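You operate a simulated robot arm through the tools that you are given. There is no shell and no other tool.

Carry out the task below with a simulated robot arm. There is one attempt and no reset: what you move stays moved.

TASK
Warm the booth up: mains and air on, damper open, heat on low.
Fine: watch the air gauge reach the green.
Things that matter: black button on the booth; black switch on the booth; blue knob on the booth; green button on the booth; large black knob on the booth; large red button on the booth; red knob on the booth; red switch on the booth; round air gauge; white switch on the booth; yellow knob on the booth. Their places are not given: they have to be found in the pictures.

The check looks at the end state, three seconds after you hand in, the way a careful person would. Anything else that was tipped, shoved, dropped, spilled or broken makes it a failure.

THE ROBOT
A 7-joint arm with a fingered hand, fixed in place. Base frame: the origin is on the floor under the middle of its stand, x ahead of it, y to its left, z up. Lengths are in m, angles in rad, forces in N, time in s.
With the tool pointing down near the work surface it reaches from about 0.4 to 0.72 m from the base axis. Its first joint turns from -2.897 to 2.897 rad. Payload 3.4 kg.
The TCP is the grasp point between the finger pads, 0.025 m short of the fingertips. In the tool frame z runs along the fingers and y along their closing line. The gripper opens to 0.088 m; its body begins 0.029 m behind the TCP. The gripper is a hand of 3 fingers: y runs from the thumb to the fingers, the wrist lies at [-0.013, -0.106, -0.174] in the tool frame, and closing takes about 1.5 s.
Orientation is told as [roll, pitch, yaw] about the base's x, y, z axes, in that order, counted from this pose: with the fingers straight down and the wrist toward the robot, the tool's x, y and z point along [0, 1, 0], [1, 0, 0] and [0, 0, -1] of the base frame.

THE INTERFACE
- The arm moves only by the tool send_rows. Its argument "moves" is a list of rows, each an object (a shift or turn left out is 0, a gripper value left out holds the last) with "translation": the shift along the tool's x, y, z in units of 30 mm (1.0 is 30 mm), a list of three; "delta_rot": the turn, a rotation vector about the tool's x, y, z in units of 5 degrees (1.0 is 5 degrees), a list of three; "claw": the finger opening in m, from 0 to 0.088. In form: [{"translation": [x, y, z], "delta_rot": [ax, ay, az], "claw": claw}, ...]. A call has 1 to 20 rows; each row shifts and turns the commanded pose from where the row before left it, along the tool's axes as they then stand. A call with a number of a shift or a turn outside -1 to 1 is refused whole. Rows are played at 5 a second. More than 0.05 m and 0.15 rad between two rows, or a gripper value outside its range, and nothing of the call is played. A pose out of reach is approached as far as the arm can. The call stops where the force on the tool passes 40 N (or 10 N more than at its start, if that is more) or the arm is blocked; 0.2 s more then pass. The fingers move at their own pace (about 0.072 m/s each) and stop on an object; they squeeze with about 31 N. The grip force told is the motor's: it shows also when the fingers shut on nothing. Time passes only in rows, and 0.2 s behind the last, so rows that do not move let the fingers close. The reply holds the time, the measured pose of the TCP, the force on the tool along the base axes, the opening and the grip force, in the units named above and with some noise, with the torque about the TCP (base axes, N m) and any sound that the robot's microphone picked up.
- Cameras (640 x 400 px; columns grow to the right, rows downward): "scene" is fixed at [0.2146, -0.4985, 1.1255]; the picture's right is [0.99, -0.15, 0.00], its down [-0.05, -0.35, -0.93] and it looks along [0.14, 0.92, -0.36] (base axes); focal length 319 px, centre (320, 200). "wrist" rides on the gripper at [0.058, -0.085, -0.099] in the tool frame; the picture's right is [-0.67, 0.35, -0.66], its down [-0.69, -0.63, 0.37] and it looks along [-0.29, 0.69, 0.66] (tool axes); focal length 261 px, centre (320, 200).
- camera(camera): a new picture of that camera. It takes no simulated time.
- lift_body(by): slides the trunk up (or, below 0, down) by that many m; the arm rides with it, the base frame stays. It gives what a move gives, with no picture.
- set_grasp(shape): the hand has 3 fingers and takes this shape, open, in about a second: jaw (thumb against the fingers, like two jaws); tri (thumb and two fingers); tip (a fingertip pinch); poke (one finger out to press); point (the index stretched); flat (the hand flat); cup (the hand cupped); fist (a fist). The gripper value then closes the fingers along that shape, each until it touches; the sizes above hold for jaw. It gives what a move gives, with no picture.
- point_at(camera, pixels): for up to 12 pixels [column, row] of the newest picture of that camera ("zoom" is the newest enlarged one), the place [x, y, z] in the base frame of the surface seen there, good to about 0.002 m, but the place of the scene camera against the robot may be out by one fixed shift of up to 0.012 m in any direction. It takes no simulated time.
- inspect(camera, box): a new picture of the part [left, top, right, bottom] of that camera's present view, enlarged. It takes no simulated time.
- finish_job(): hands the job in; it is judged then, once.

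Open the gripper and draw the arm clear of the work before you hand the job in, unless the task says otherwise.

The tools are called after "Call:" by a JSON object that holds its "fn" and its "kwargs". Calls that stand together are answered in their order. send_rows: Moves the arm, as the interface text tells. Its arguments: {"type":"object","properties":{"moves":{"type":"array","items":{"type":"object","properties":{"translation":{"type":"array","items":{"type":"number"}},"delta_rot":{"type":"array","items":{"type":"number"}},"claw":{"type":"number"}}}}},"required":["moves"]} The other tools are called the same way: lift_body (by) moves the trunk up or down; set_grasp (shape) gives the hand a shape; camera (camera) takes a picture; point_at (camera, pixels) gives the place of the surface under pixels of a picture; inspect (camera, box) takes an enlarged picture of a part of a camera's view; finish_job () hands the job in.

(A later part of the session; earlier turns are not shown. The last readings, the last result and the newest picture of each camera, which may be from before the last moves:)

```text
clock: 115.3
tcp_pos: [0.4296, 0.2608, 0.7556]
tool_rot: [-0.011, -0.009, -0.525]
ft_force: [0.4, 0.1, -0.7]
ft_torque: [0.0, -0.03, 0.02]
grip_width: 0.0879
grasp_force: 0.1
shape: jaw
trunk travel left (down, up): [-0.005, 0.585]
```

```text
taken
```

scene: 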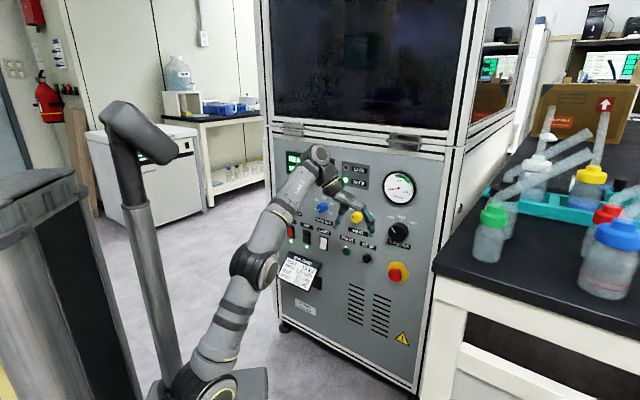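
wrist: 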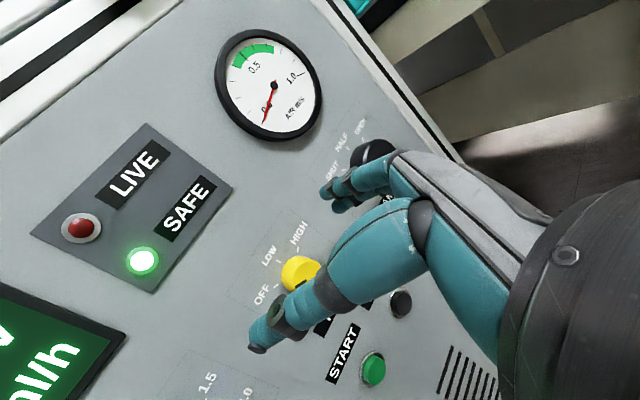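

Fingers are down again with yaw -30°. From HEAT's position the hand comes in with a large sideways angle, so I'll shift left to u≈0.045 and lower 5 cm, then tip up there.

Call:
{"fn": "send_rows", "kwargs": {"moves": [{"translation": [0.22, -0.8, 0.5]}, {"translation": [0.22, -0.8, 0.5]}, {"translation": [0.22, -0.8, 0.5]}, {"delta_rot": [-0.259, 0.966, 0]}, {"delta_rot": [-0.259, 0.966, 0]}, {"delta_rot": [-0.259, 0.966, 0]}, {"delta_rot": [-0.259, 0.966, 0]}, {"delta_rot": [-0.259, 0.966, 0]}, {"delta_rot": [-0.259, 0.966, 0]}, {"delta_rot": [-0.259, 0.966, 0]}, {"delta_rot": [-0.259, 0.966, 0]}, {"delta_rot": [-0.259, 0.966, 0]}]}}

Call:
{"fn": "camera", "kwargs": {"camera": "scene"}}

```text
clock: 117.9
tcp_pos: [0.3765, 0.3155, 0.7073]
tool_rot: [0.761, -0.192, -0.599]
ft_force: [-0.2, 0.7, -0.2]
ft_torque: [-0.03, -0.02, -0.01]
grip_width: 0.0879
grasp_force: 0.0
shape: jaw
trunk travel left (down, up): [-0.005, 0.585]
```

```text
taken
```

scene: 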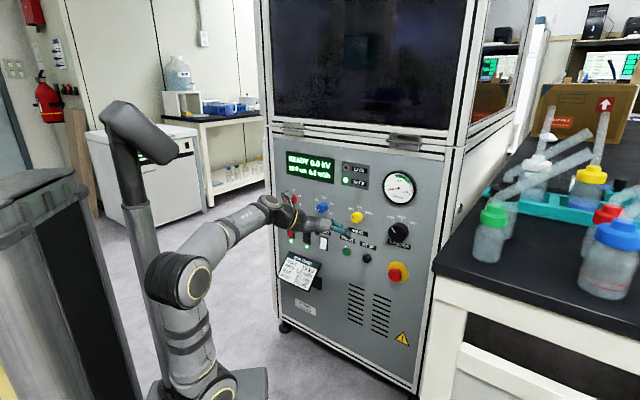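

Halfway tipped at HEAT's position, elbow natural at (185,280). I'll do the next part with a small forward creep and check.

Call:
{"fn": "send_rows", "kwargs": {"moves": [{"translation": [0.114, 0.03, 0.118], "delta_rot": [-0.259, 0.966, 0]}, {"translation": [0.103, 0.028, 0.128], "delta_rot": [-0.259, 0.966, 0]}, {"translation": [0.092, 0.025, 0.137], "delta_rot": [-0.259, 0.966, 0]}, {"translation": [0.08, 0.022, 0.145], "delta_rot": [-0.259, 0.966, 0]}, {"translation": [0.068, 0.018, 0.151], "delta_rot": [-0.259, 0.966, 0]}]}}

Call:
{"fn": "camera", "kwargs": {"camera": "scene"}}

```text
clock: 119.1
tcp_pos: [0.3938, 0.3312, 0.7096]
tool_rot: [1.204, -0.256, -0.692]
ft_force: [-0.7, 0.6, -0.1]
ft_torque: [-0.03, 0.04, 0.0]
grip_width: 0.0878
grasp_force: 0.0
shape: jaw
trunk travel left (down, up): [-0.005, 0.585]
```

```text
taken
```

scene: 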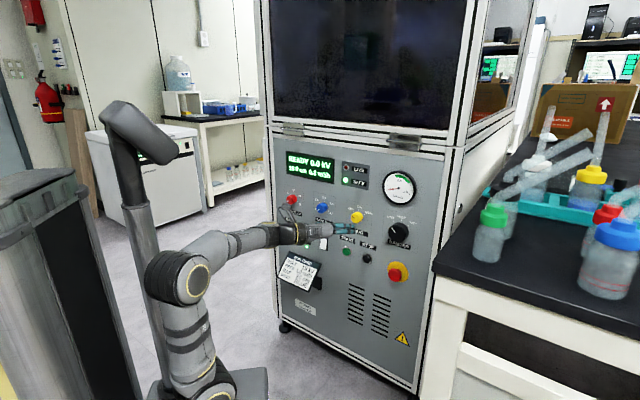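

The elbow stays up, at (185,278). I'll finish the last four steps of the tip-up.

Call:
{"fn": "send_rows", "kwargs": {"moves": [{"translation": [0.055, 0.015, 0.157], "delta_rot": [-0.259, 0.966, 0]}, {"translation": [0.042, 0.011, 0.161], "delta_rot": [-0.259, 0.966, 0]}, {"translation": [0.028, 0.007, 0.164], "delta_rot": [-0.259, 0.966, 0]}, {"translation": [0.014, 0.004, 0.166], "delta_rot": [-0.259, 0.966, 0]}, {}]}}

Call:
{"fn": "camera", "kwargs": {"camera": "scene"}}

Call:
{"fn": "camera", "kwargs": {"camera": "wrist"}}

```text
clock: 120.0
tcp_pos: [0.3747, 0.3575, 0.6985]
tool_rot: [1.432, 0.206, -0.547]
ft_force: [-0.3, 0.6, -0.4]
ft_torque: [-0.02, 0.01, 0.02]
grip_width: 0.0877
grasp_force: 0.1
shape: jaw
out of reach, approached as far as the arm can: row 1, 2, 3
trunk travel left (down, up): [-0.005, 0.585]
stopped in row 4: the arm was blocked; the commanded pose is now the measured one
```

```text
taken
```

scene: 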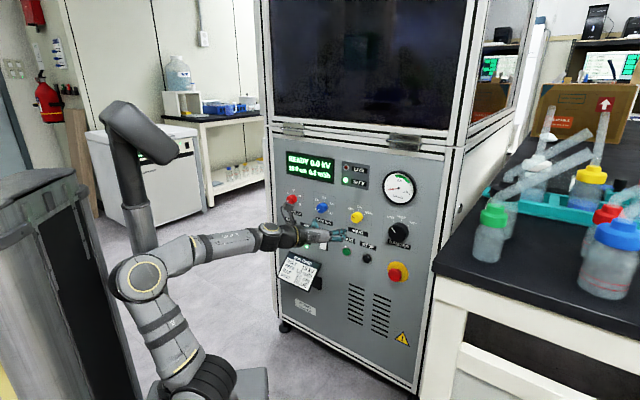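

```text
taken
```

wrist: 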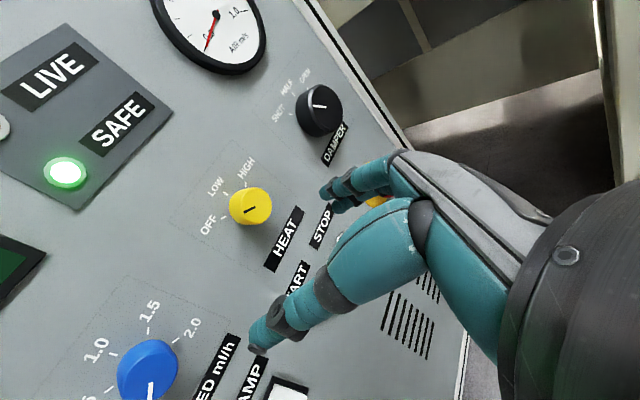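

I now understand it: the last joint (flange roll) hits its stop on this path; the same final pose must be reached by rolling the other way round with the wrist point held still. First I free the elbow again by moving right.

Call:
{"fn": "send_rows", "kwargs": {"moves": [{"translation": [0.08, 0.475, -0.13]}, {"translation": [0.08, 0.475, -0.13]}, {"translation": [0.08, 0.475, -0.13]}, {"translation": [0.08, 0.475, -0.13]}, {"translation": [0.08, 0.475, -0.13]}]}}

Call:
{"fn": "camera", "kwargs": {"camera": "scene"}}

```text
clock: 121.2
tcp_pos: [0.4313, 0.3023, 0.7007]
tool_rot: [1.429, 0.198, -0.557]
ft_force: [-0.3, -0.4, -0.6]
ft_torque: [-0.01, 0.01, 0.0]
grip_width: 0.088
grasp_force: 0.0
shape: jaw
trunk travel left (down, up): [-0.005, 0.585]
```

```text
taken
```

scene: 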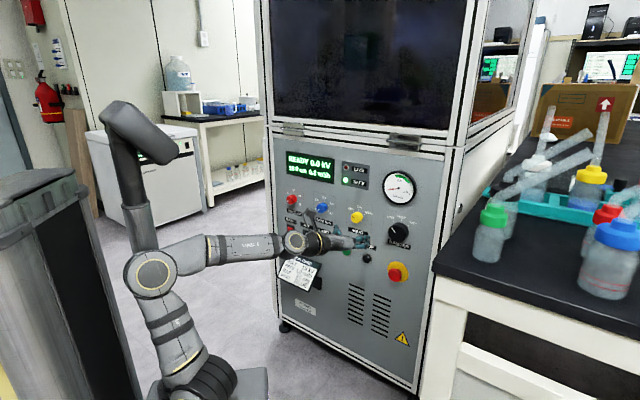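

Free again. I'll back off 3 cm and tip the fingers straight down.

Call:
{"fn": "send_rows", "kwargs": {"moves": [{"translation": [-0.18, -0.23, -0.95]}, {"delta_rot": [-0.206, -0.978, 0]}, {"delta_rot": [-0.206, -0.978, 0]}, {"delta_rot": [-0.206, -0.978, 0]}, {"delta_rot": [-0.206, -0.978, 0]}, {"delta_rot": [-0.206, -0.978, 0]}, {"delta_rot": [-0.206, -0.978, 0]}, {"delta_rot": [-0.206, -0.978, 0]}, {"delta_rot": [-0.206, -0.978, 0]}, {"delta_rot": [-0.206, -0.978, 0]}, {"delta_rot": [-0.206, -0.978, 0]}, {"delta_rot": [-0.206, -0.978, 0]}, {"delta_rot": [-0.206, -0.978, 0]}, {"delta_rot": [-0.206, -0.978, 0]}, {"delta_rot": [-0.206, -0.978, 0]}, {"delta_rot": [-0.206, -0.978, 0]}, {"delta_rot": [-0.206, -0.978, 0]}, {}]}}

Call:
{"fn": "camera", "kwargs": {"camera": "scene"}}

```text
clock: 125.0
tcp_pos: [0.4082, 0.2813, 0.7016]
tool_rot: [0.037, 0.0, -0.732]
ft_force: [0.1, -0.4, -0.2]
ft_torque: [0.02, -0.02, 0.02]
grip_width: 0.088
grasp_force: 0.0
shape: jaw
trunk travel left (down, up): [-0.005, 0.585]
```

```text
taken
```

scene: 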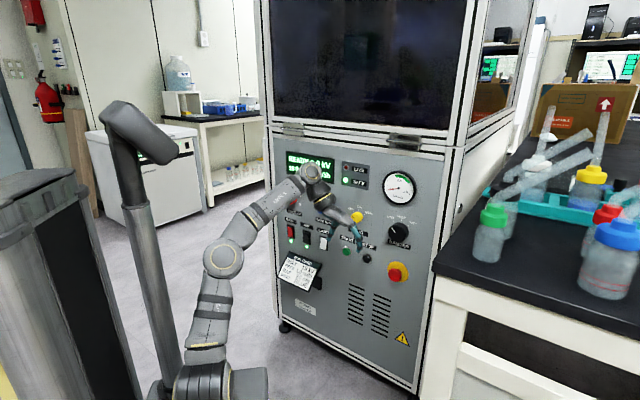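

Fingers are down with yaw -42°. I'll back off 9 cm from the panel, then turn the hand left to point along the forearm (yaw +50°) while holding the wrist point still.

Call:
{"fn": "send_rows", "kwargs": {"moves": [{"translation": [-1, -0.05, 0]}, {"translation": [-1, -0.05, 0]}, {"translation": [-1, -0.05, 0]}, {"translation": [0.308, -0.05, 0], "delta_rot": [0, 0, -1]}, {"translation": [0.308, -0.05, 0], "delta_rot": [0, 0, -1]}, {"translation": [0.308, -0.05, 0], "delta_rot": [0, 0, -1]}, {"translation": [0.308, -0.05, 0], "delta_rot": [0, 0, -1]}, {"translation": [0.308, -0.05, 0], "delta_rot": [0, 0, -1]}, {"translation": [0.308, -0.05, 0], "delta_rot": [0, 0, -1]}, {"translation": [0.308, -0.05, 0], "delta_rot": [0, 0, -1]}, {"translation": [0.308, -0.05, 0], "delta_rot": [0, 0, -1]}, {"translation": [0.308, -0.05, 0], "delta_rot": [0, 0, -1]}]}}

Call:
{"fn": "camera", "kwargs": {"camera": "scene"}}

```text
clock: 127.6
tcp_pos: [0.363, 0.2975, 0.7001]
tool_rot: [0.026, -0.029, 0.055]
ft_force: [0.2, -0.3, 0.2]
ft_torque: [-0.03, 0.02, -0.01]
grip_width: 0.0881
grasp_force: 0.0
shape: jaw
trunk travel left (down, up): [-0.005, 0.585]
```

```text
taken
```

scene: 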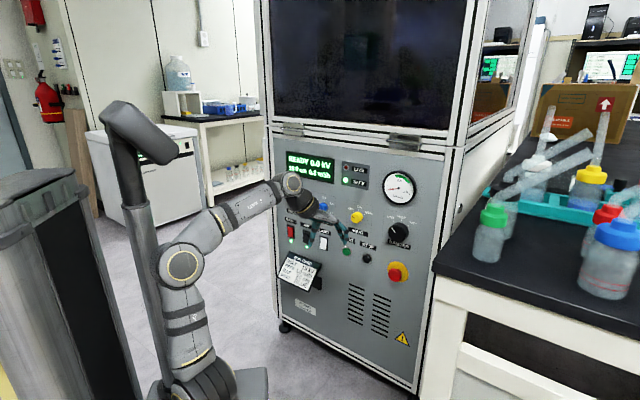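

The wrist-fixed turn works; yaw is now 3° and the elbow is at (180,265). I'll finish the turn to about 50° and then measure the elbow and wrist.

Call:
{"fn": "send_rows", "kwargs": {"moves": [{"translation": [0.308, -0.05, 0.3], "delta_rot": [0, 0, -1]}, {"translation": [0.308, -0.05, 0.3], "delta_rot": [0, 0, -1]}, {"translation": [0.308, -0.05, 0.3], "delta_rot": [0, 0, -1]}, {"translation": [0.308, -0.05, 0.3], "delta_rot": [0, 0, -1]}, {"translation": [0.308, -0.05, 0.3], "delta_rot": [0, 0, -1]}, {"translation": [0.308, -0.05, 0.3], "delta_rot": [0, 0, -1]}, {"translation": [0.308, -0.05, 0.3], "delta_rot": [0, 0, -1]}, {"translation": [0.308, -0.05, 0.3], "delta_rot": [0, 0, -1]}, {"translation": [0.308, -0.05, 0.3], "delta_rot": [0, 0, -1]}]}}

Call:
{"fn": "camera", "kwargs": {"camera": "scene"}}

```text
clock: 129.6
tcp_pos: [0.3224, 0.369, 0.6199]
tool_rot: [-0.001, -0.039, 0.839]
ft_force: [-0.1, -0.6, -0.2]
ft_torque: [0.01, 0.02, 0.02]
grip_width: 0.0882
grasp_force: 0.0
shape: jaw
trunk travel left (down, up): [-0.005, 0.585]
```

```text
taken
```

scene: 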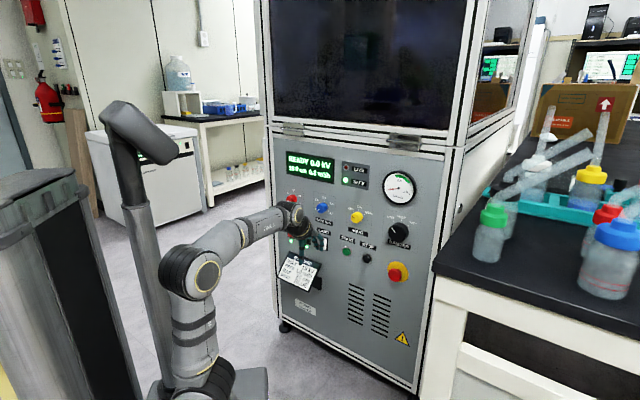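

Yaw is 48°, fingers down, TCP at n≈0.489. I'll measure the elbow and wrist joint positions now.

Call:
{"fn": "point_at", "kwargs": {"camera": "scene", "pixels": [[207, 275], [180, 270], [290, 212], [270, 222], [235, 240], [225, 385], [200, 350], [195, 320]]}}

Call:
{"fn": "inspect", "kwargs": {"camera": "scene", "box": [120, 180, 360, 400]}}

```text
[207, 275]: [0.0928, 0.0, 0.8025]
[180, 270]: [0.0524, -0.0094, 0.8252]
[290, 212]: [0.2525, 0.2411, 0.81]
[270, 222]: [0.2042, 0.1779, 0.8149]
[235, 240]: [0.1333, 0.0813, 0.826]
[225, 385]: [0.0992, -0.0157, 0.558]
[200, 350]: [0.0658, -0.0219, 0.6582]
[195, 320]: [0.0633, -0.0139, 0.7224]
```

```text
1.82 times, centred on (240, 290) of scene
```

zoom: 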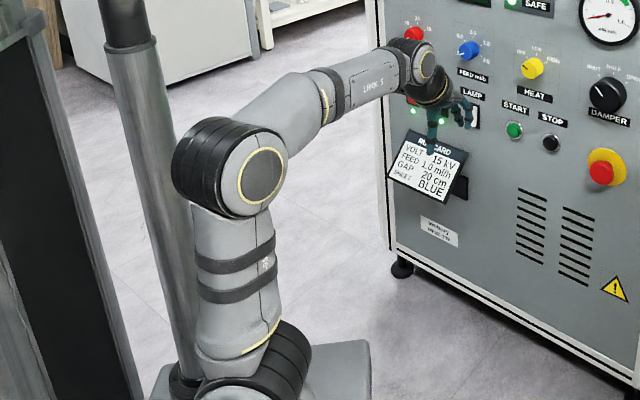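

The arm is in a clean posture: elbow ≈(0.05,0.03,0.80), hand in line with the forearm. I'll raise the trunk 0.10 m and lower the hand 0.2 m, which gives the forearm slope needed for the roll-around.

Call:
{"fn": "lift_body", "kwargs": {"by": 0.1}}

Call:
{"fn": "send_rows", "kwargs": {"moves": [{"translation": [0.264, -0.055, 0.97], "delta_rot": [0.3, 0, -0.31]}, {"translation": [0.264, -0.055, 0.97], "delta_rot": [0.3, 0, -0.31]}, {"translation": [0.264, -0.055, 0.97], "delta_rot": [0.3, 0, -0.31]}, {"translation": [0.264, -0.055, 0.97], "delta_rot": [0.3, 0, -0.31]}, {"translation": [0.264, -0.055, 0.97], "delta_rot": [0.3, 0, -0.31]}, {"translation": [0.264, -0.055, 0.97], "delta_rot": [0.3, 0, -0.31]}, {"translation": [0.264, -0.055, 0.97], "delta_rot": [0.3, 0, -0.31]}, {}]}}

Call:
{"fn": "camera", "kwargs": {"camera": "scene"}}

```text
clock: 130.9
tcp_pos: [0.3224, 0.3674, 0.7207]
tool_rot: [0.002, -0.039, 0.839]
ft_force: [-0.2, 0.2, 0.4]
ft_torque: [0.01, 0.03, 0.04]
grip_width: 0.0879
grasp_force: 0.2
shape: jaw
trunk travel left (down, up): [-0.105, 0.485]
```

```text
clock: 132.8
tcp_pos: [0.2675, 0.3878, 0.5167]
tool_rot: [0.01, 0.146, 1.028]
ft_force: [0.1, -0.3, 0.0]
ft_torque: [0.0, -0.04, 0.01]
grip_width: 0.088
grasp_force: 0.0
shape: jaw
trunk travel left (down, up): [-0.105, 0.485]
```

```text
taken
```

scene: 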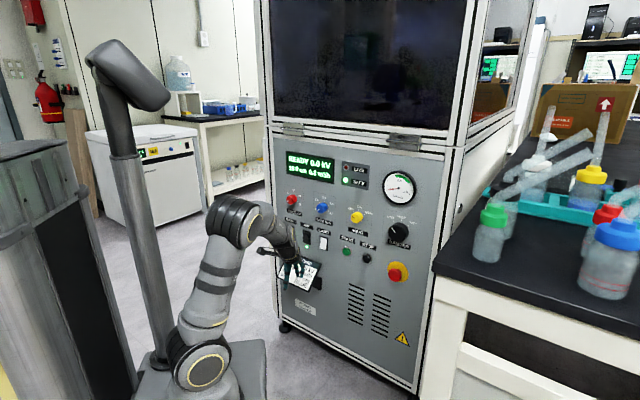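

The hand hangs clear in front of the panel with the elbow up and forward at (240,215), wrist at about (0.237,0.313,0.70). Now I'll start the roll-around with the wrist point held still: first 10 rows.

Call:
{"fn": "send_rows", "kwargs": {"moves": [{"translation": [-0.119, -0.08, 0.058], "delta_rot": [0.104, -0.685, -0.737]}, {"translation": [-0.119, -0.08, 0.058], "delta_rot": [0.104, -0.685, -0.737]}, {"translation": [-0.119, -0.08, 0.058], "delta_rot": [0.104, -0.685, -0.737]}, {"translation": [-0.119, -0.08, 0.058], "delta_rot": [0.104, -0.685, -0.737]}, {"translation": [-0.119, -0.08, 0.058], "delta_rot": [0.104, -0.685, -0.737]}, {"translation": [-0.107, -0.118, 0.08], "delta_rot": [0.179, -0.661, -0.737]}, {"translation": [-0.107, -0.118, 0.08], "delta_rot": [0.179, -0.661, -0.737]}, {"translation": [-0.107, -0.118, 0.08], "delta_rot": [0.179, -0.661, -0.737]}, {"translation": [-0.107, -0.118, 0.08], "delta_rot": [0.179, -0.661, -0.737]}, {"translation": [-0.107, -0.118, 0.08], "delta_rot": [0.179, -0.661, -0.737]}]}}

Call:
{"fn": "camera", "kwargs": {"camera": "scene"}}

```text
clock: 134.9
tcp_pos: [0.2934, 0.3465, 0.5106]
tool_rot: [-0.433, 0.406, 1.64]
ft_force: [1.1, -0.4, 0.2]
ft_torque: [0.0, -0.02, -0.01]
grip_width: 0.0881
grasp_force: 0.0
shape: jaw
trunk travel left (down, up): [-0.105, 0.485]
```

```text
taken
```

scene: 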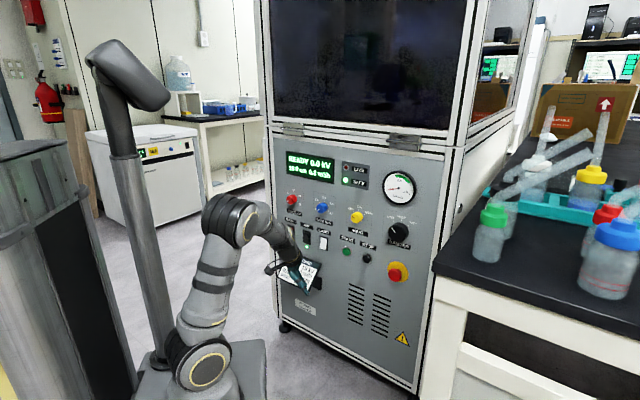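

Exactly as computed: the wrist point stayed within 3 mm and the elbow did not move. I'll continue with the next 15 rows of the roll-around.

Call:
{"fn": "send_rows", "kwargs": {"moves": [{"translation": [-0.083, -0.154, 0.1], "delta_rot": [0.249, -0.619, -0.747]}, {"translation": [-0.083, -0.154, 0.1], "delta_rot": [0.249, -0.619, -0.747]}, {"translation": [-0.083, -0.154, 0.1], "delta_rot": [0.249, -0.619, -0.747]}, {"translation": [-0.083, -0.154, 0.1], "delta_rot": [0.249, -0.619, -0.747]}, {"translation": [-0.083, -0.154, 0.1], "delta_rot": [0.249, -0.619, -0.747]}, {"translation": [-0.049, -0.185, 0.116], "delta_rot": [0.309, -0.561, -0.762]}, {"translation": [-0.049, -0.185, 0.116], "delta_rot": [0.309, -0.561, -0.762]}, {"translation": [-0.049, -0.185, 0.116], "delta_rot": [0.309, -0.561, -0.762]}, {"translation": [-0.049, -0.185, 0.116], "delta_rot": [0.309, -0.561, -0.762]}, {"translation": [-0.049, -0.185, 0.116], "delta_rot": [0.309, -0.561, -0.762]}, {"translation": [-0.006, -0.209, 0.128], "delta_rot": [0.355, -0.49, -0.784]}, {"translation": [-0.006, -0.209, 0.128], "delta_rot": [0.355, -0.49, -0.784]}, {"translation": [-0.006, -0.209, 0.128], "delta_rot": [0.355, -0.49, -0.784]}, {"translation": [-0.006, -0.209, 0.128], "delta_rot": [0.355, -0.49, -0.784]}, {"translation": [-0.006, -0.209, 0.128], "delta_rot": [0.355, -0.49, -0.784]}]}}

Call:
{"fn": "camera", "kwargs": {"camera": "scene"}}

```text
clock: 138.2
tcp_pos: [0.3707, 0.2966, 0.5475]
tool_rot: [-0.338, 1.258, 2.732]
ft_force: [1.1, 0.0, -0.2]
ft_torque: [-0.02, -0.02, 0.0]
grip_width: 0.0879
grasp_force: 0.1
shape: jaw
trunk travel left (down, up): [-0.105, 0.485]
```

```text
taken
```

scene: 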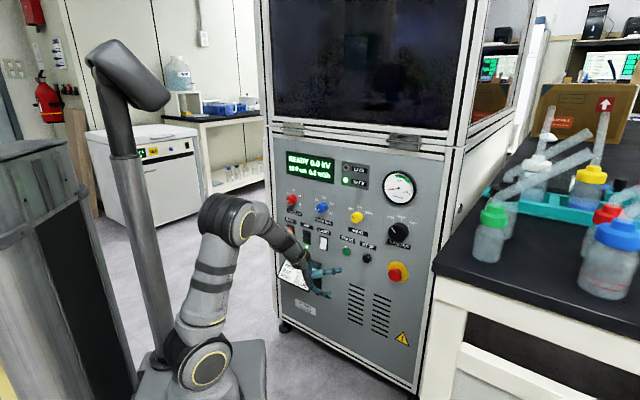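

The elbow is still perfectly steady at (235,215). I'll do the next 15 rows.

Call:
{"fn": "send_rows", "kwargs": {"moves": [{"translation": [0.043, -0.224, 0.133], "delta_rot": [0.383, -0.408, -0.809]}, {"translation": [0.043, -0.224, 0.133], "delta_rot": [0.383, -0.408, -0.809]}, {"translation": [0.043, -0.224, 0.133], "delta_rot": [0.383, -0.408, -0.809]}, {"translation": [0.043, -0.224, 0.133], "delta_rot": [0.383, -0.408, -0.809]}, {"translation": [0.043, -0.224, 0.133], "delta_rot": [0.383, -0.408, -0.809]}, {"translation": [0.097, -0.227, 0.131], "delta_rot": [0.388, -0.32, -0.839]}, {"translation": [0.097, -0.227, 0.131], "delta_rot": [0.388, -0.32, -0.839]}, {"translation": [0.097, -0.227, 0.131], "delta_rot": [0.388, -0.32, -0.839]}, {"translation": [0.097, -0.227, 0.131], "delta_rot": [0.388, -0.32, -0.839]}, {"translation": [0.097, -0.227, 0.131], "delta_rot": [0.388, -0.32, -0.839]}, {"translation": [0.15, -0.221, 0.123], "delta_rot": [0.372, -0.232, -0.867]}, {"translation": [0.15, -0.221, 0.123], "delta_rot": [0.372, -0.232, -0.867]}, {"translation": [0.15, -0.221, 0.123], "delta_rot": [0.372, -0.232, -0.867]}, {"translation": [0.15, -0.221, 0.123], "delta_rot": [0.372, -0.232, -0.867]}, {"translation": [0.15, -0.221, 0.123], "delta_rot": [0.372, -0.232, -0.867]}]}}

Call:
{"fn": "camera", "kwargs": {"camera": "scene"}}

```text
clock: 141.3
tcp_pos: [0.4369, 0.3039, 0.6511]
tool_rot: [1.594, 0.634, -1.053]
ft_force: [0.3, 0.2, -0.7]
ft_torque: [0.0, 0.0, 0.02]
grip_width: 0.0882
grasp_force: 0.1
shape: jaw
trunk travel left (down, up): [-0.105, 0.485]
```

```text
taken
```

scene: 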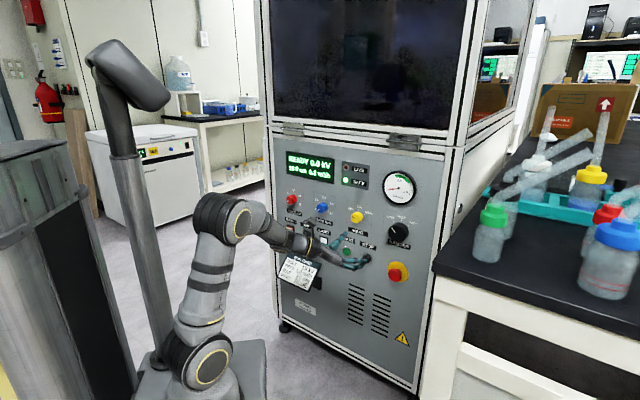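

The hand already points almost at the panel (az 29°), with the wrist and elbow steady. I'll do the last 10 rows.

Call:
{"fn": "send_rows", "kwargs": {"moves": [{"translation": [0.201, -0.202, 0.108], "delta_rot": [0.333, -0.147, -0.894]}, {"translation": [0.201, -0.202, 0.108], "delta_rot": [0.333, -0.147, -0.894]}, {"translation": [0.201, -0.202, 0.108], "delta_rot": [0.333, -0.147, -0.894]}, {"translation": [0.201, -0.202, 0.108], "delta_rot": [0.333, -0.147, -0.894]}, {"translation": [0.201, -0.202, 0.108], "delta_rot": [0.333, -0.147, -0.894]}, {"translation": [0.246, -0.172, 0.087], "delta_rot": [0.273, -0.071, -0.916]}, {"translation": [0.246, -0.172, 0.087], "delta_rot": [0.273, -0.071, -0.916]}]}}

Call:
{"fn": "camera", "kwargs": {"camera": "scene"}}

Call:
{"fn": "camera", "kwargs": {"camera": "wrist"}}

```text
clock: 142.9
tcp_pos: [0.4399, 0.3322, 0.7094]
tool_rot: [1.589, 0.08, -0.857]
ft_force: [-0.5, -0.6, -0.2]
ft_torque: [-0.01, -0.01, 0.05]
grip_width: 0.0881
grasp_force: 0.1
shape: jaw
trunk travel left (down, up): [-0.105, 0.485]
```

```text
taken
```

scene: 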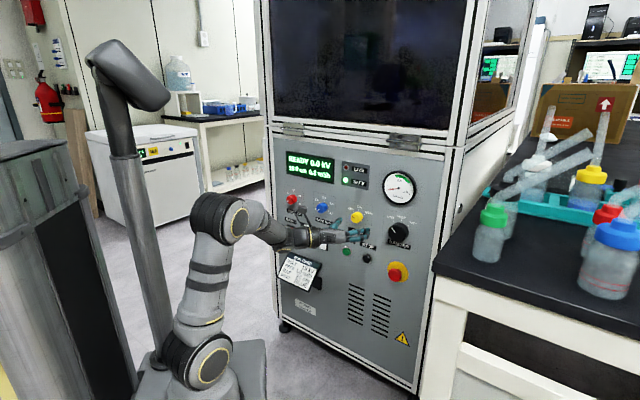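

```text
taken
```

wrist: 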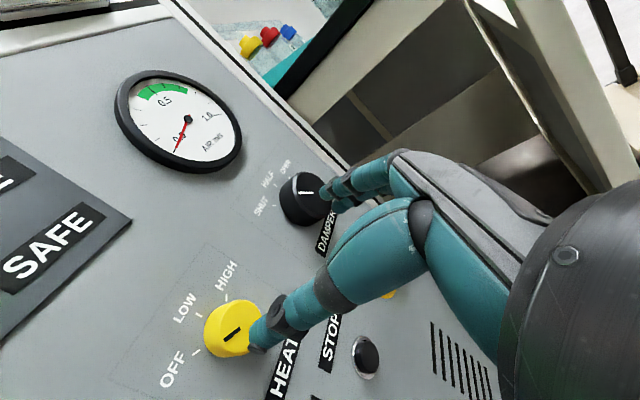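

The roll-around worked: hand horizontal, pointing at the panel at az 40.8°, roll ≈95°, elbow unmoved at (238,220). I'll square the tool to the panel (yaw +4°) and slide right to the damper in fixed orientation.

Call:
{"fn": "send_rows", "kwargs": {"moves": [{"delta_rot": [0.84, -0.2, 0]}, {"translation": [0, 1, 0]}, {"translation": [0, 1, 0]}, {"translation": [0, 1, 0]}, {"translation": [0, 0.7, 0]}, {}]}}

Call:
{"fn": "camera", "kwargs": {"camera": "scene"}}

Call:
{"fn": "camera", "kwargs": {"camera": "wrist"}}

```text
clock: 144.3
tcp_pos: [0.5206, 0.2544, 0.6991]
tool_rot: [1.575, 0.079, -0.782]
ft_force: [-0.7, -0.6, 0.3]
ft_torque: [0.02, 0.02, 0.02]
grip_width: 0.0881
grasp_force: 0.0
shape: jaw
trunk travel left (down, up): [-0.105, 0.485]
```

```text
taken
```

scene: 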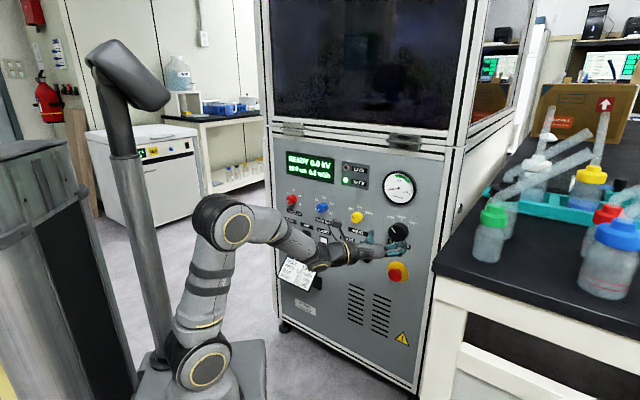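

```text
taken
```

wrist: 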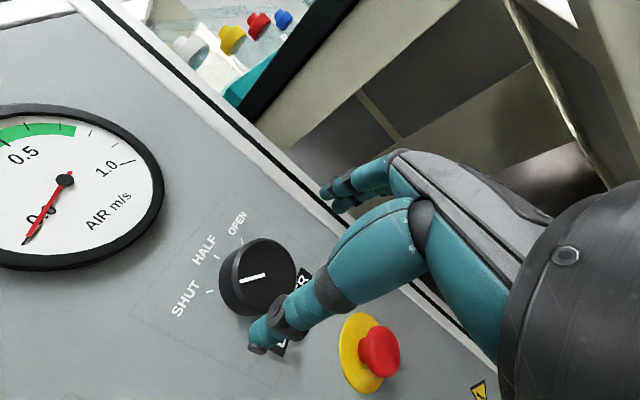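

The hand is square in front of the damper with a healthy posture (elbow (235,225)). I'll measure the damper knob closely: face around (258,275), pointer line from (240,281) to (265,273).

Call:
{"fn": "inspect", "kwargs": {"camera": "wrist", "box": [160, 190, 352, 350]}}

Call:
{"fn": "point_at", "kwargs": {"camera": "wrist", "pixels": [[258, 275], [265, 274], [240, 281], [285, 262], [262, 245], [245, 262], [270, 300], [209, 291], [217, 258], [241, 240], [292, 285], [230, 300]]}}

```text
2.50 times, centred on (256, 270) of wrist
```

zoom: 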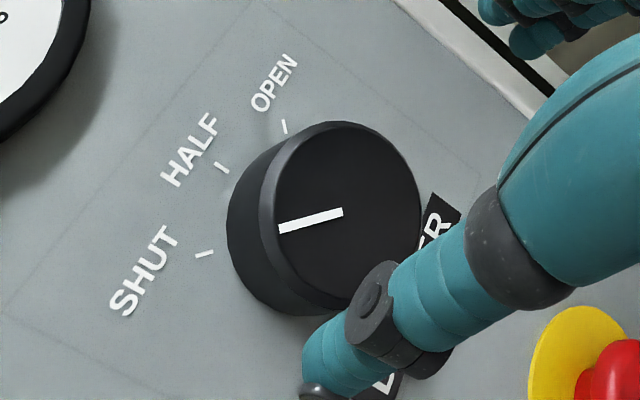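

```text
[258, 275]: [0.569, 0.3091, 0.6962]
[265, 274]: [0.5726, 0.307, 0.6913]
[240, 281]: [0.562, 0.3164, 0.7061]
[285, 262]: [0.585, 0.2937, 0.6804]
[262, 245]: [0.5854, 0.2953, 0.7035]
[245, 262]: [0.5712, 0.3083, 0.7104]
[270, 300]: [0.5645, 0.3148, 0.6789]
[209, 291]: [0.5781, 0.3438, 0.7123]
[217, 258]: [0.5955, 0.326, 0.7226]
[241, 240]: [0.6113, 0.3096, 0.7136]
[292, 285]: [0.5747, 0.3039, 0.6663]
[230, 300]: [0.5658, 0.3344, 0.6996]
```

The ticks give the damper axis at u≈0.189, z≈0.690, knob face at n≈0.622, pointer at -45° (SHUT). I'll roll the hand back 25° so there's room to turn +45°, and check that no limit appears.

Call:
{"fn": "send_rows", "kwargs": {"moves": [{"delta_rot": [0, 0, -1]}, {"delta_rot": [0, 0, -1]}, {"delta_rot": [0, 0, -1]}, {"delta_rot": [0, 0, -1]}, {"delta_rot": [0, 0, -0.9]}, {}]}}

Call:
{"fn": "camera", "kwargs": {"camera": "scene"}}

```text
clock: 145.8
tcp_pos: [0.5175, 0.2543, 0.7006]
tool_rot: [1.578, -0.35, -0.785]
ft_force: [-0.2, -0.1, 0.2]
ft_torque: [0.0, 0.04, 0.04]
grip_width: 0.0881
grasp_force: 0.0
shape: jaw
trunk travel left (down, up): [-0.105, 0.485]
```

```text
taken
```

scene: 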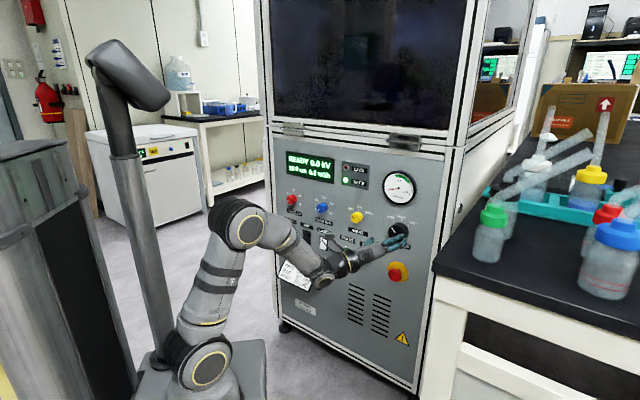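

No warnings, roll is now 70°. I'll move to n≈0.59, centred on the knob axis, and pre-test the +45° turn in free space before gripping.

Call:
{"fn": "send_rows", "kwargs": {"moves": [{"translation": [-0.18, -0.013, 0.74]}, {"translation": [-0.18, -0.013, 0.74]}, {"delta_rot": [0, 0, 1]}, {"delta_rot": [0, 0, 1]}, {"delta_rot": [0, 0, 1]}, {"delta_rot": [0, 0, 1]}, {"delta_rot": [0, 0, 1]}, {"delta_rot": [0, 0, 1]}, {"delta_rot": [0, 0, 1]}, {"delta_rot": [0, 0, 1]}, {"delta_rot": [0, 0, 1]}, {}]}}

Call:
{"fn": "camera", "kwargs": {"camera": "wrist"}}

Call:
{"fn": "camera", "kwargs": {"camera": "scene"}}

```text
clock: 148.3
tcp_pos: [0.552, 0.2837, 0.6897]
tool_rot: [1.578, 0.437, -0.78]
ft_force: [0.2, -0.9, 0.0]
ft_torque: [0.03, 0.02, 0.0]
grip_width: 0.0881
grasp_force: 0.1
shape: jaw
trunk travel left (down, up): [-0.105, 0.485]
```

```text
taken
```

wrist: 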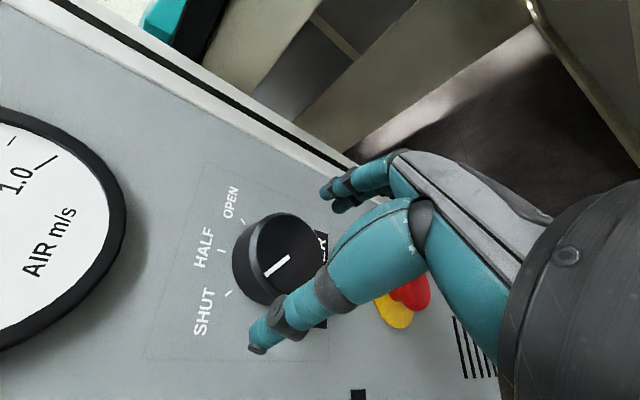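

```text
taken
```

scene: 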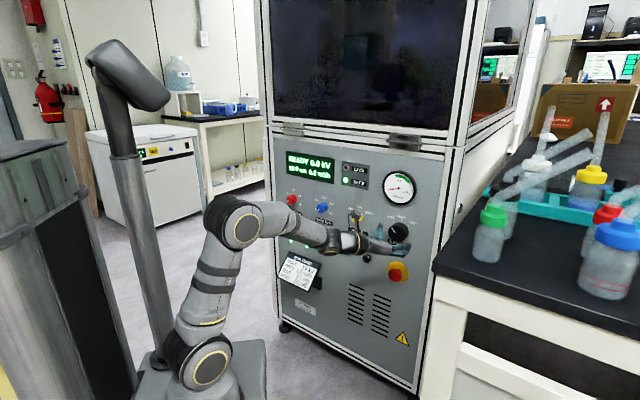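

The +45° turn runs freely to roll 115° with no warnings, and TCP is on the knob axis (u 0.190, z 0.690). I'll roll back to 70°, advance to n≈0.622 around the knob, and look before closing.

Call:
{"fn": "send_rows", "kwargs": {"moves": [{"delta_rot": [0, 0, -1]}, {"delta_rot": [0, 0, -1]}, {"delta_rot": [0, 0, -1]}, {"delta_rot": [0, 0, -1]}, {"delta_rot": [0, 0, -1]}, {"delta_rot": [0, 0, -1]}, {"delta_rot": [0, 0, -1]}, {"delta_rot": [0, 0, -1]}, {"delta_rot": [0, 0, -1]}, {"translation": [0, 0, 0.5]}, {"translation": [0, 0, 0.5]}, {}]}}

Call:
{"fn": "camera", "kwargs": {"camera": "wrist"}}

Call:
{"fn": "inspect", "kwargs": {"camera": "scene", "box": [340, 195, 430, 265]}}

```text
clock: 150.9
tcp_pos: [0.5735, 0.3056, 0.6892]
tool_rot: [1.577, -0.349, -0.785]
ft_force: [0.4, 1.1, 0.0]
ft_torque: [-0.01, 0.01, -0.01]
grip_width: 0.088
grasp_force: 0.0
shape: jaw
trunk travel left (down, up): [-0.105, 0.485]
```

```text
taken
```

wrist: 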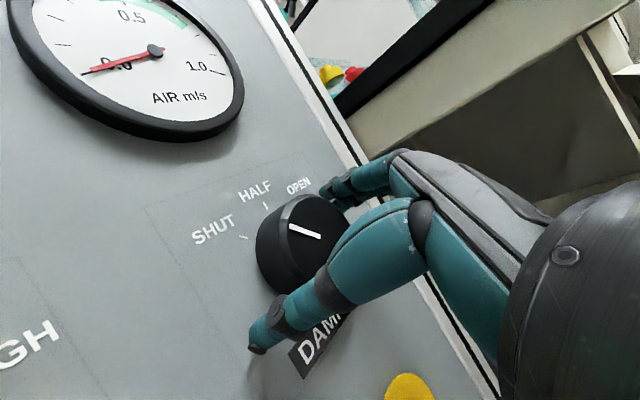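

```text
5.71 times, centred on (385, 230) of scene
```

zoom: 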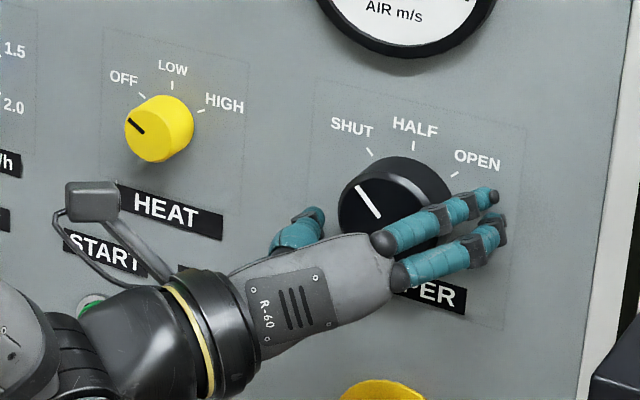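

The hand surrounds the knob: thumb at lower left, two fingers right, TCP n 0.622 on the axis. I'll close the fingers and wait.

Call:
{"fn": "send_rows", "kwargs": {"moves": [{"claw": 0.04}, {}, {}, {}, {}, {}, {}, {}]}}

Call:
{"fn": "inspect", "kwargs": {"camera": "scene", "box": [340, 195, 430, 265]}}

```text
clock: 152.8
tcp_pos: [0.5739, 0.3054, 0.6887]
tool_rot: [1.578, -0.348, -0.786]
ft_force: [0.1, 1.8, 1.5]
ft_torque: [0.01, -0.03, 0.02]
grip_width: 0.048
grasp_force: 30.8
shape: jaw
trunk travel left (down, up): [-0.105, 0.485]
```

```text
5.71 times, centred on (385, 230) of scene
```

zoom: 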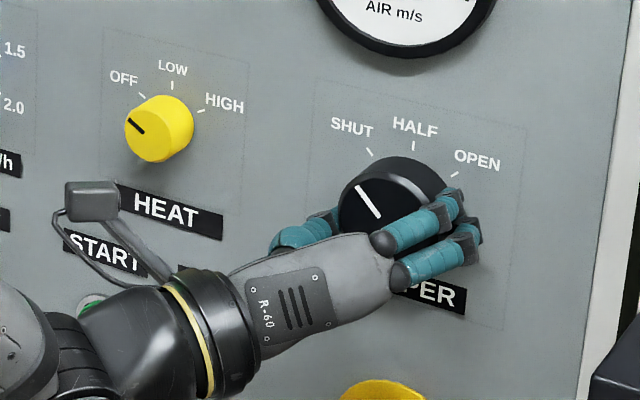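

Gripped at 48 mm width with little side force. Now I'll turn the knob clockwise by 45° (9 rows of +5° about the tool axis).

Call:
{"fn": "send_rows", "kwargs": {"moves": [{"delta_rot": [0, 0, 1]}, {"delta_rot": [0, 0, 1]}, {"delta_rot": [0, 0, 1]}, {"delta_rot": [0, 0, 1]}, {"delta_rot": [0, 0, 1]}, {"delta_rot": [0, 0, 1]}, {"delta_rot": [0, 0, 1]}, {"delta_rot": [0, 0, 1]}, {"delta_rot": [0, 0, 1]}, {}]}}

Call:
{"fn": "inspect", "kwargs": {"camera": "scene", "box": [340, 160, 430, 250]}}

```text
clock: 154.9
tcp_pos: [0.5739, 0.3052, 0.6895]
tool_rot: [1.577, 0.439, -0.777]
ft_force: [2.3, 3.6, 1.1]
ft_torque: [-0.01, 0.04, -0.02]
grip_width: 0.0479
grasp_force: 30.8
shape: jaw
trunk travel left (down, up): [-0.105, 0.485]
```

```text
4.44 times, centred on (385, 205) of scene
```

zoom: 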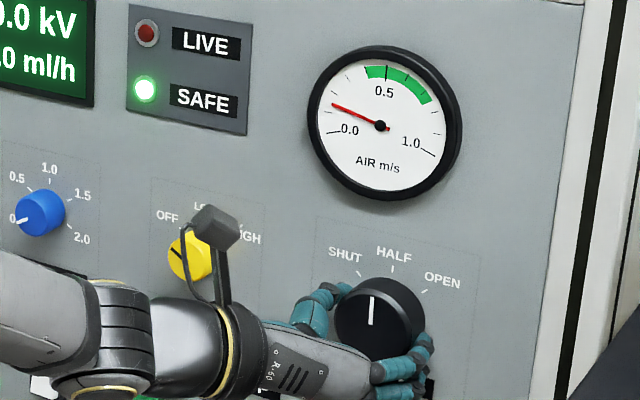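

The pointer is now at HALF and the air gauge needle is rising (about 0.1). I'll open the fingers in place, roll back 45°, and grip again for the second half.

Call:
{"fn": "send_rows", "kwargs": {"moves": [{"claw": 0.088}, {}, {}, {}, {}, {"delta_rot": [0, 0, -1]}, {"delta_rot": [0, 0, -1]}, {"delta_rot": [0, 0, -1]}, {"delta_rot": [0, 0, -1]}, {"delta_rot": [0, 0, -1]}, {"delta_rot": [0, 0, -1]}, {"delta_rot": [0, 0, -1]}, {"delta_rot": [0, 0, -1]}, {"delta_rot": [0, 0, -1]}, {}]}}

Call:
{"fn": "inspect", "kwargs": {"camera": "scene", "box": [340, 160, 430, 250]}}

```text
clock: 158.2
tcp_pos: [0.573, 0.3051, 0.6888]
tool_rot: [1.577, -0.349, -0.784]
ft_force: [0.1, -0.4, -0.3]
ft_torque: [-0.01, -0.02, -0.03]
grip_width: 0.0876
grasp_force: 0.0
shape: jaw
trunk travel left (down, up): [-0.105, 0.485]
```

```text
4.44 times, centred on (385, 205) of scene
```

zoom: 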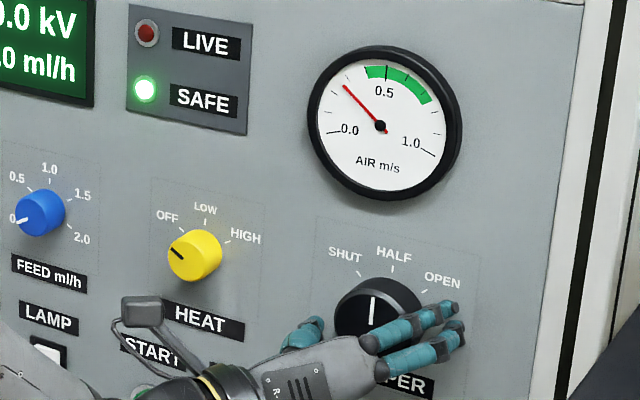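

The pointer stays at HALF and the gauge climbs to about 0.25. I'll grip again and turn the remaining 45° to OPEN.

Call:
{"fn": "send_rows", "kwargs": {"moves": [{"claw": 0.04}, {}, {}, {}, {}, {}, {}, {}, {"delta_rot": [0, 0, 1]}, {"delta_rot": [0, 0, 1]}, {"delta_rot": [0, 0, 1]}, {"delta_rot": [0, 0, 1]}, {"delta_rot": [0, 0, 1]}, {"delta_rot": [0, 0, 1]}, {"delta_rot": [0, 0, 1]}, {"delta_rot": [0, 0, 1]}, {"delta_rot": [0, 0, 1]}, {}]}}

Call:
{"fn": "inspect", "kwargs": {"camera": "scene", "box": [340, 160, 430, 250]}}

```text
clock: 161.9
tcp_pos: [0.5747, 0.3044, 0.6913]
tool_rot: [1.578, 0.437, -0.78]
ft_force: [-5.1, -3.7, -0.7]
ft_torque: [-0.06, 0.04, -0.03]
grip_width: 0.0476
grasp_force: 31.5
shape: jaw
trunk travel left (down, up): [-0.105, 0.485]
```

```text
4.44 times, centred on (385, 205) of scene
```

zoom: 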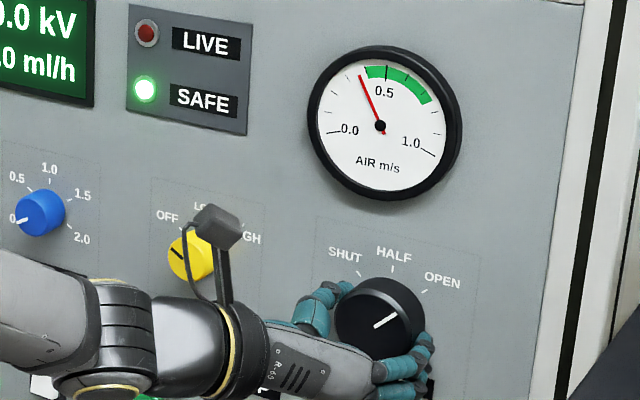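

The pointer has swung to the upper right and the gauge needle nears the green. I'll zoom in to check the pointer angle against the OPEN tick.

Call:
{"fn": "inspect", "kwargs": {"camera": "scene", "box": [380, 205, 420, 245]}}

Call:
{"fn": "camera", "kwargs": {"camera": "wrist"}}

```text
10.00 times, centred on (400, 225) of scene
```

zoom: 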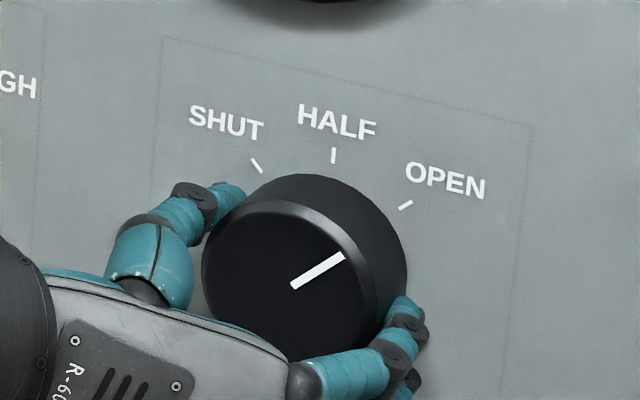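

```text
taken
```

wrist: 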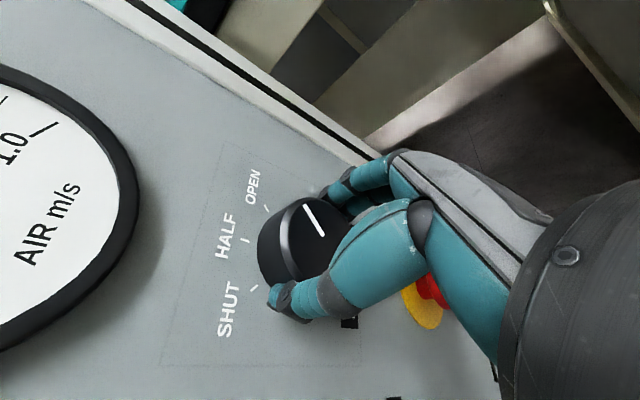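

The pointer (293,287)→(345,254) is parallel to the OPEN tick, so the damper is fully open. I'll open the fingers and back straight off 8 cm.

Call:
{"fn": "send_rows", "kwargs": {"moves": [{"claw": 0.088}, {}, {}, {}, {}, {"translation": [0, 0, -0.6]}, {"translation": [0, 0, -0.9]}, {"translation": [0, 0, -0.9]}, {}]}}

Call:
{"fn": "inspect", "kwargs": {"camera": "scene", "box": [330, 160, 430, 250]}}

Call:
{"fn": "camera", "kwargs": {"camera": "scene"}}

```text
clock: 163.9
tcp_pos: [0.5233, 0.2536, 0.6879]
tool_rot: [1.578, 0.437, -0.78]
ft_force: [0.3, -0.3, 1.4]
ft_torque: [-0.01, -0.01, 0.01]
grip_width: 0.0876
grasp_force: 0.0
shape: jaw
trunk travel left (down, up): [-0.105, 0.485]
```

```text
4.44 times, centred on (380, 205) of scene
```

zoom: 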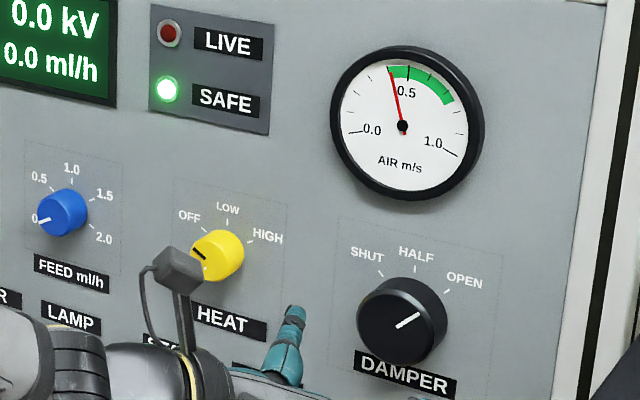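

```text
taken
```

scene: 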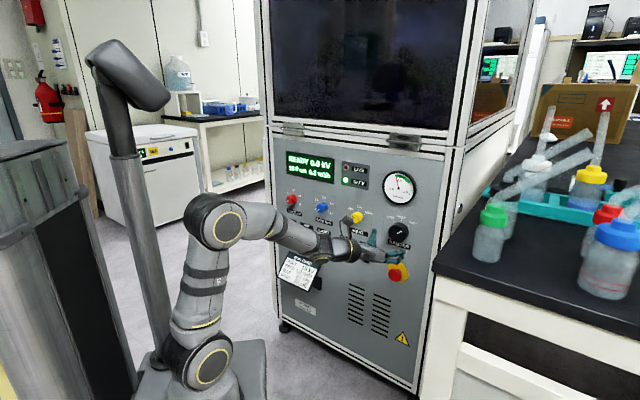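

The gauge needle has reached the edge of the green (about 0.4) and the damper stays at OPEN. Next is HEAT: I'll roll back to about 75° and slide left 0.145 m to the yellow knob at this standoff.

Call:
{"fn": "send_rows", "kwargs": {"moves": [{"delta_rot": [0, 0, -1]}, {"delta_rot": [0, 0, -1]}, {"delta_rot": [0, 0, -1]}, {"delta_rot": [0, 0, -1]}, {"delta_rot": [0, 0, -1]}, {"delta_rot": [0, 0, -1]}, {"delta_rot": [0, 0, -1]}, {"delta_rot": [0, 0, -1]}, {"translation": [0.25, -0.94, 0]}, {"translation": [0.25, -0.94, 0]}, {"translation": [0.25, -0.94, 0]}, {"translation": [0.25, -0.94, 0]}, {"translation": [0.25, -0.94, 0]}, {}]}}

Call:
{"fn": "camera", "kwargs": {"camera": "wrist"}}

Call:
{"fn": "camera", "kwargs": {"camera": "scene"}}

```text
clock: 166.9
tcp_pos: [0.418, 0.3564, 0.6862]
tool_rot: [1.579, -0.26, -0.784]
ft_force: [-0.2, -0.3, 0.6]
ft_torque: [0.02, -0.01, -0.03]
grip_width: 0.0877
grasp_force: 0.1
shape: jaw
trunk travel left (down, up): [-0.105, 0.485]
```

```text
taken
```

wrist: 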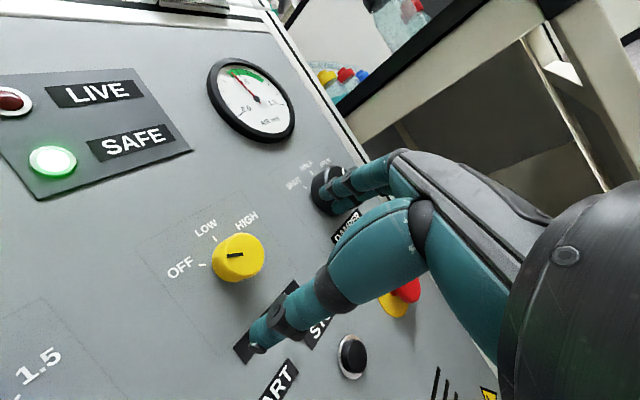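

```text
taken
```

scene: 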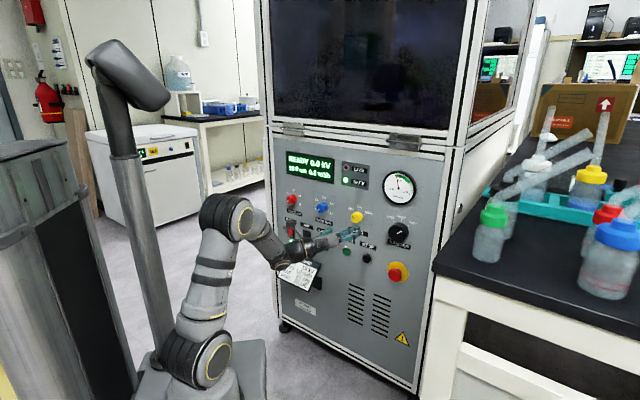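

The hand is in front of HEAT (yellow knob at (240,257)) with no warnings. I'll measure its face, ticks and pointer.

Call:
{"fn": "inspect", "kwargs": {"camera": "wrist", "box": [160, 200, 320, 300]}}

Call:
{"fn": "point_at", "kwargs": {"camera": "wrist", "pixels": [[245, 257], [240, 256], [229, 257], [203, 265], [215, 238], [238, 228], [260, 245], [250, 238], [258, 270], [240, 240], [245, 275], [232, 270]]}}

```text
4.00 times, centred on (240, 250) of wrist
```

zoom: 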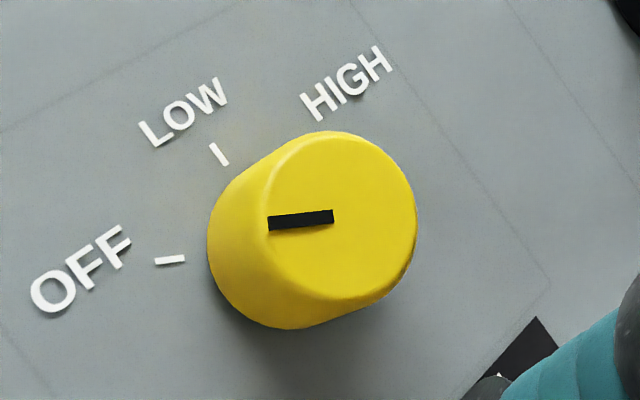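

```text
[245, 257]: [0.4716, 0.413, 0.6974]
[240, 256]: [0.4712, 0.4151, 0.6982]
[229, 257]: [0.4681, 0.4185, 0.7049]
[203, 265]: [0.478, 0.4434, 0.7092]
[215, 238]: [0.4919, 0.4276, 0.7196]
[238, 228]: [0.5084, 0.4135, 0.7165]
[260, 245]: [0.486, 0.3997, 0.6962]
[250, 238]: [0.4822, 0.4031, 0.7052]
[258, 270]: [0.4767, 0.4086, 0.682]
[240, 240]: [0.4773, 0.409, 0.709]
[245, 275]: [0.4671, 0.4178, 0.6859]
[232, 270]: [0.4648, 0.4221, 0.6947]
```

The yellow knob's face centre is at u≈0.0435, z≈0.699 (n≈0.626), with its pointer at about -60° (OFF); LOW is straight up. I'll centre on it at n≈0.585 and pre-test the +60° turn in free space.

Call:
{"fn": "send_rows", "kwargs": {"moves": [{"translation": [0.21, 0.056, 0.62]}, {"translation": [0.21, 0.056, 0.62]}, {"delta_rot": [0, 0, 1]}, {"delta_rot": [0, 0, 1]}, {"delta_rot": [0, 0, 1]}, {"delta_rot": [0, 0, 1]}, {"delta_rot": [0, 0, 1]}, {"delta_rot": [0, 0, 1]}, {"delta_rot": [0, 0, 1]}, {"delta_rot": [0, 0, 1]}, {"delta_rot": [0, 0, 1]}, {"delta_rot": [0, 0, 1]}, {"delta_rot": [0, 0, 1]}, {"delta_rot": [0, 0, 1]}, {}]}}

Call:
{"fn": "camera", "kwargs": {"camera": "wrist"}}

Call:
{"fn": "camera", "kwargs": {"camera": "scene"}}

```text
clock: 170.2
tcp_pos: [0.4465, 0.3847, 0.7029]
tool_rot: [1.578, 0.788, -0.776]
ft_force: [0.4, 0.3, 0.7]
ft_torque: [-0.01, 0.0, -0.02]
grip_width: 0.0877
grasp_force: 0.1
shape: jaw
trunk travel left (down, up): [-0.105, 0.485]
```

```text
taken
```

wrist: 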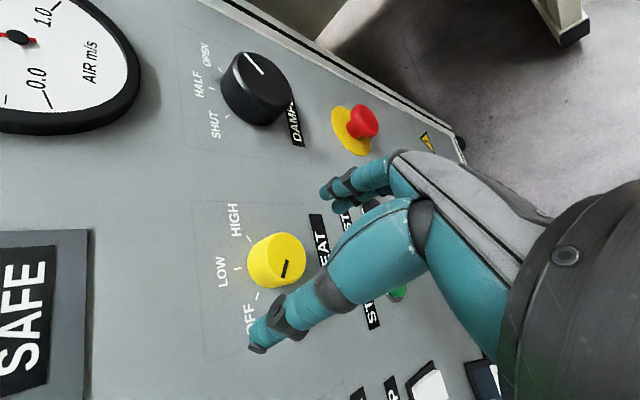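

```text
taken
```

scene: 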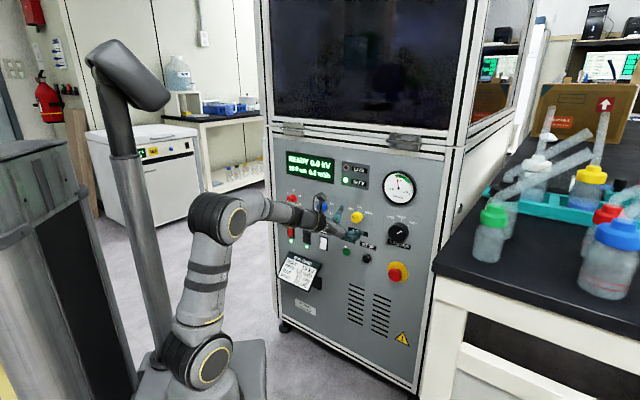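

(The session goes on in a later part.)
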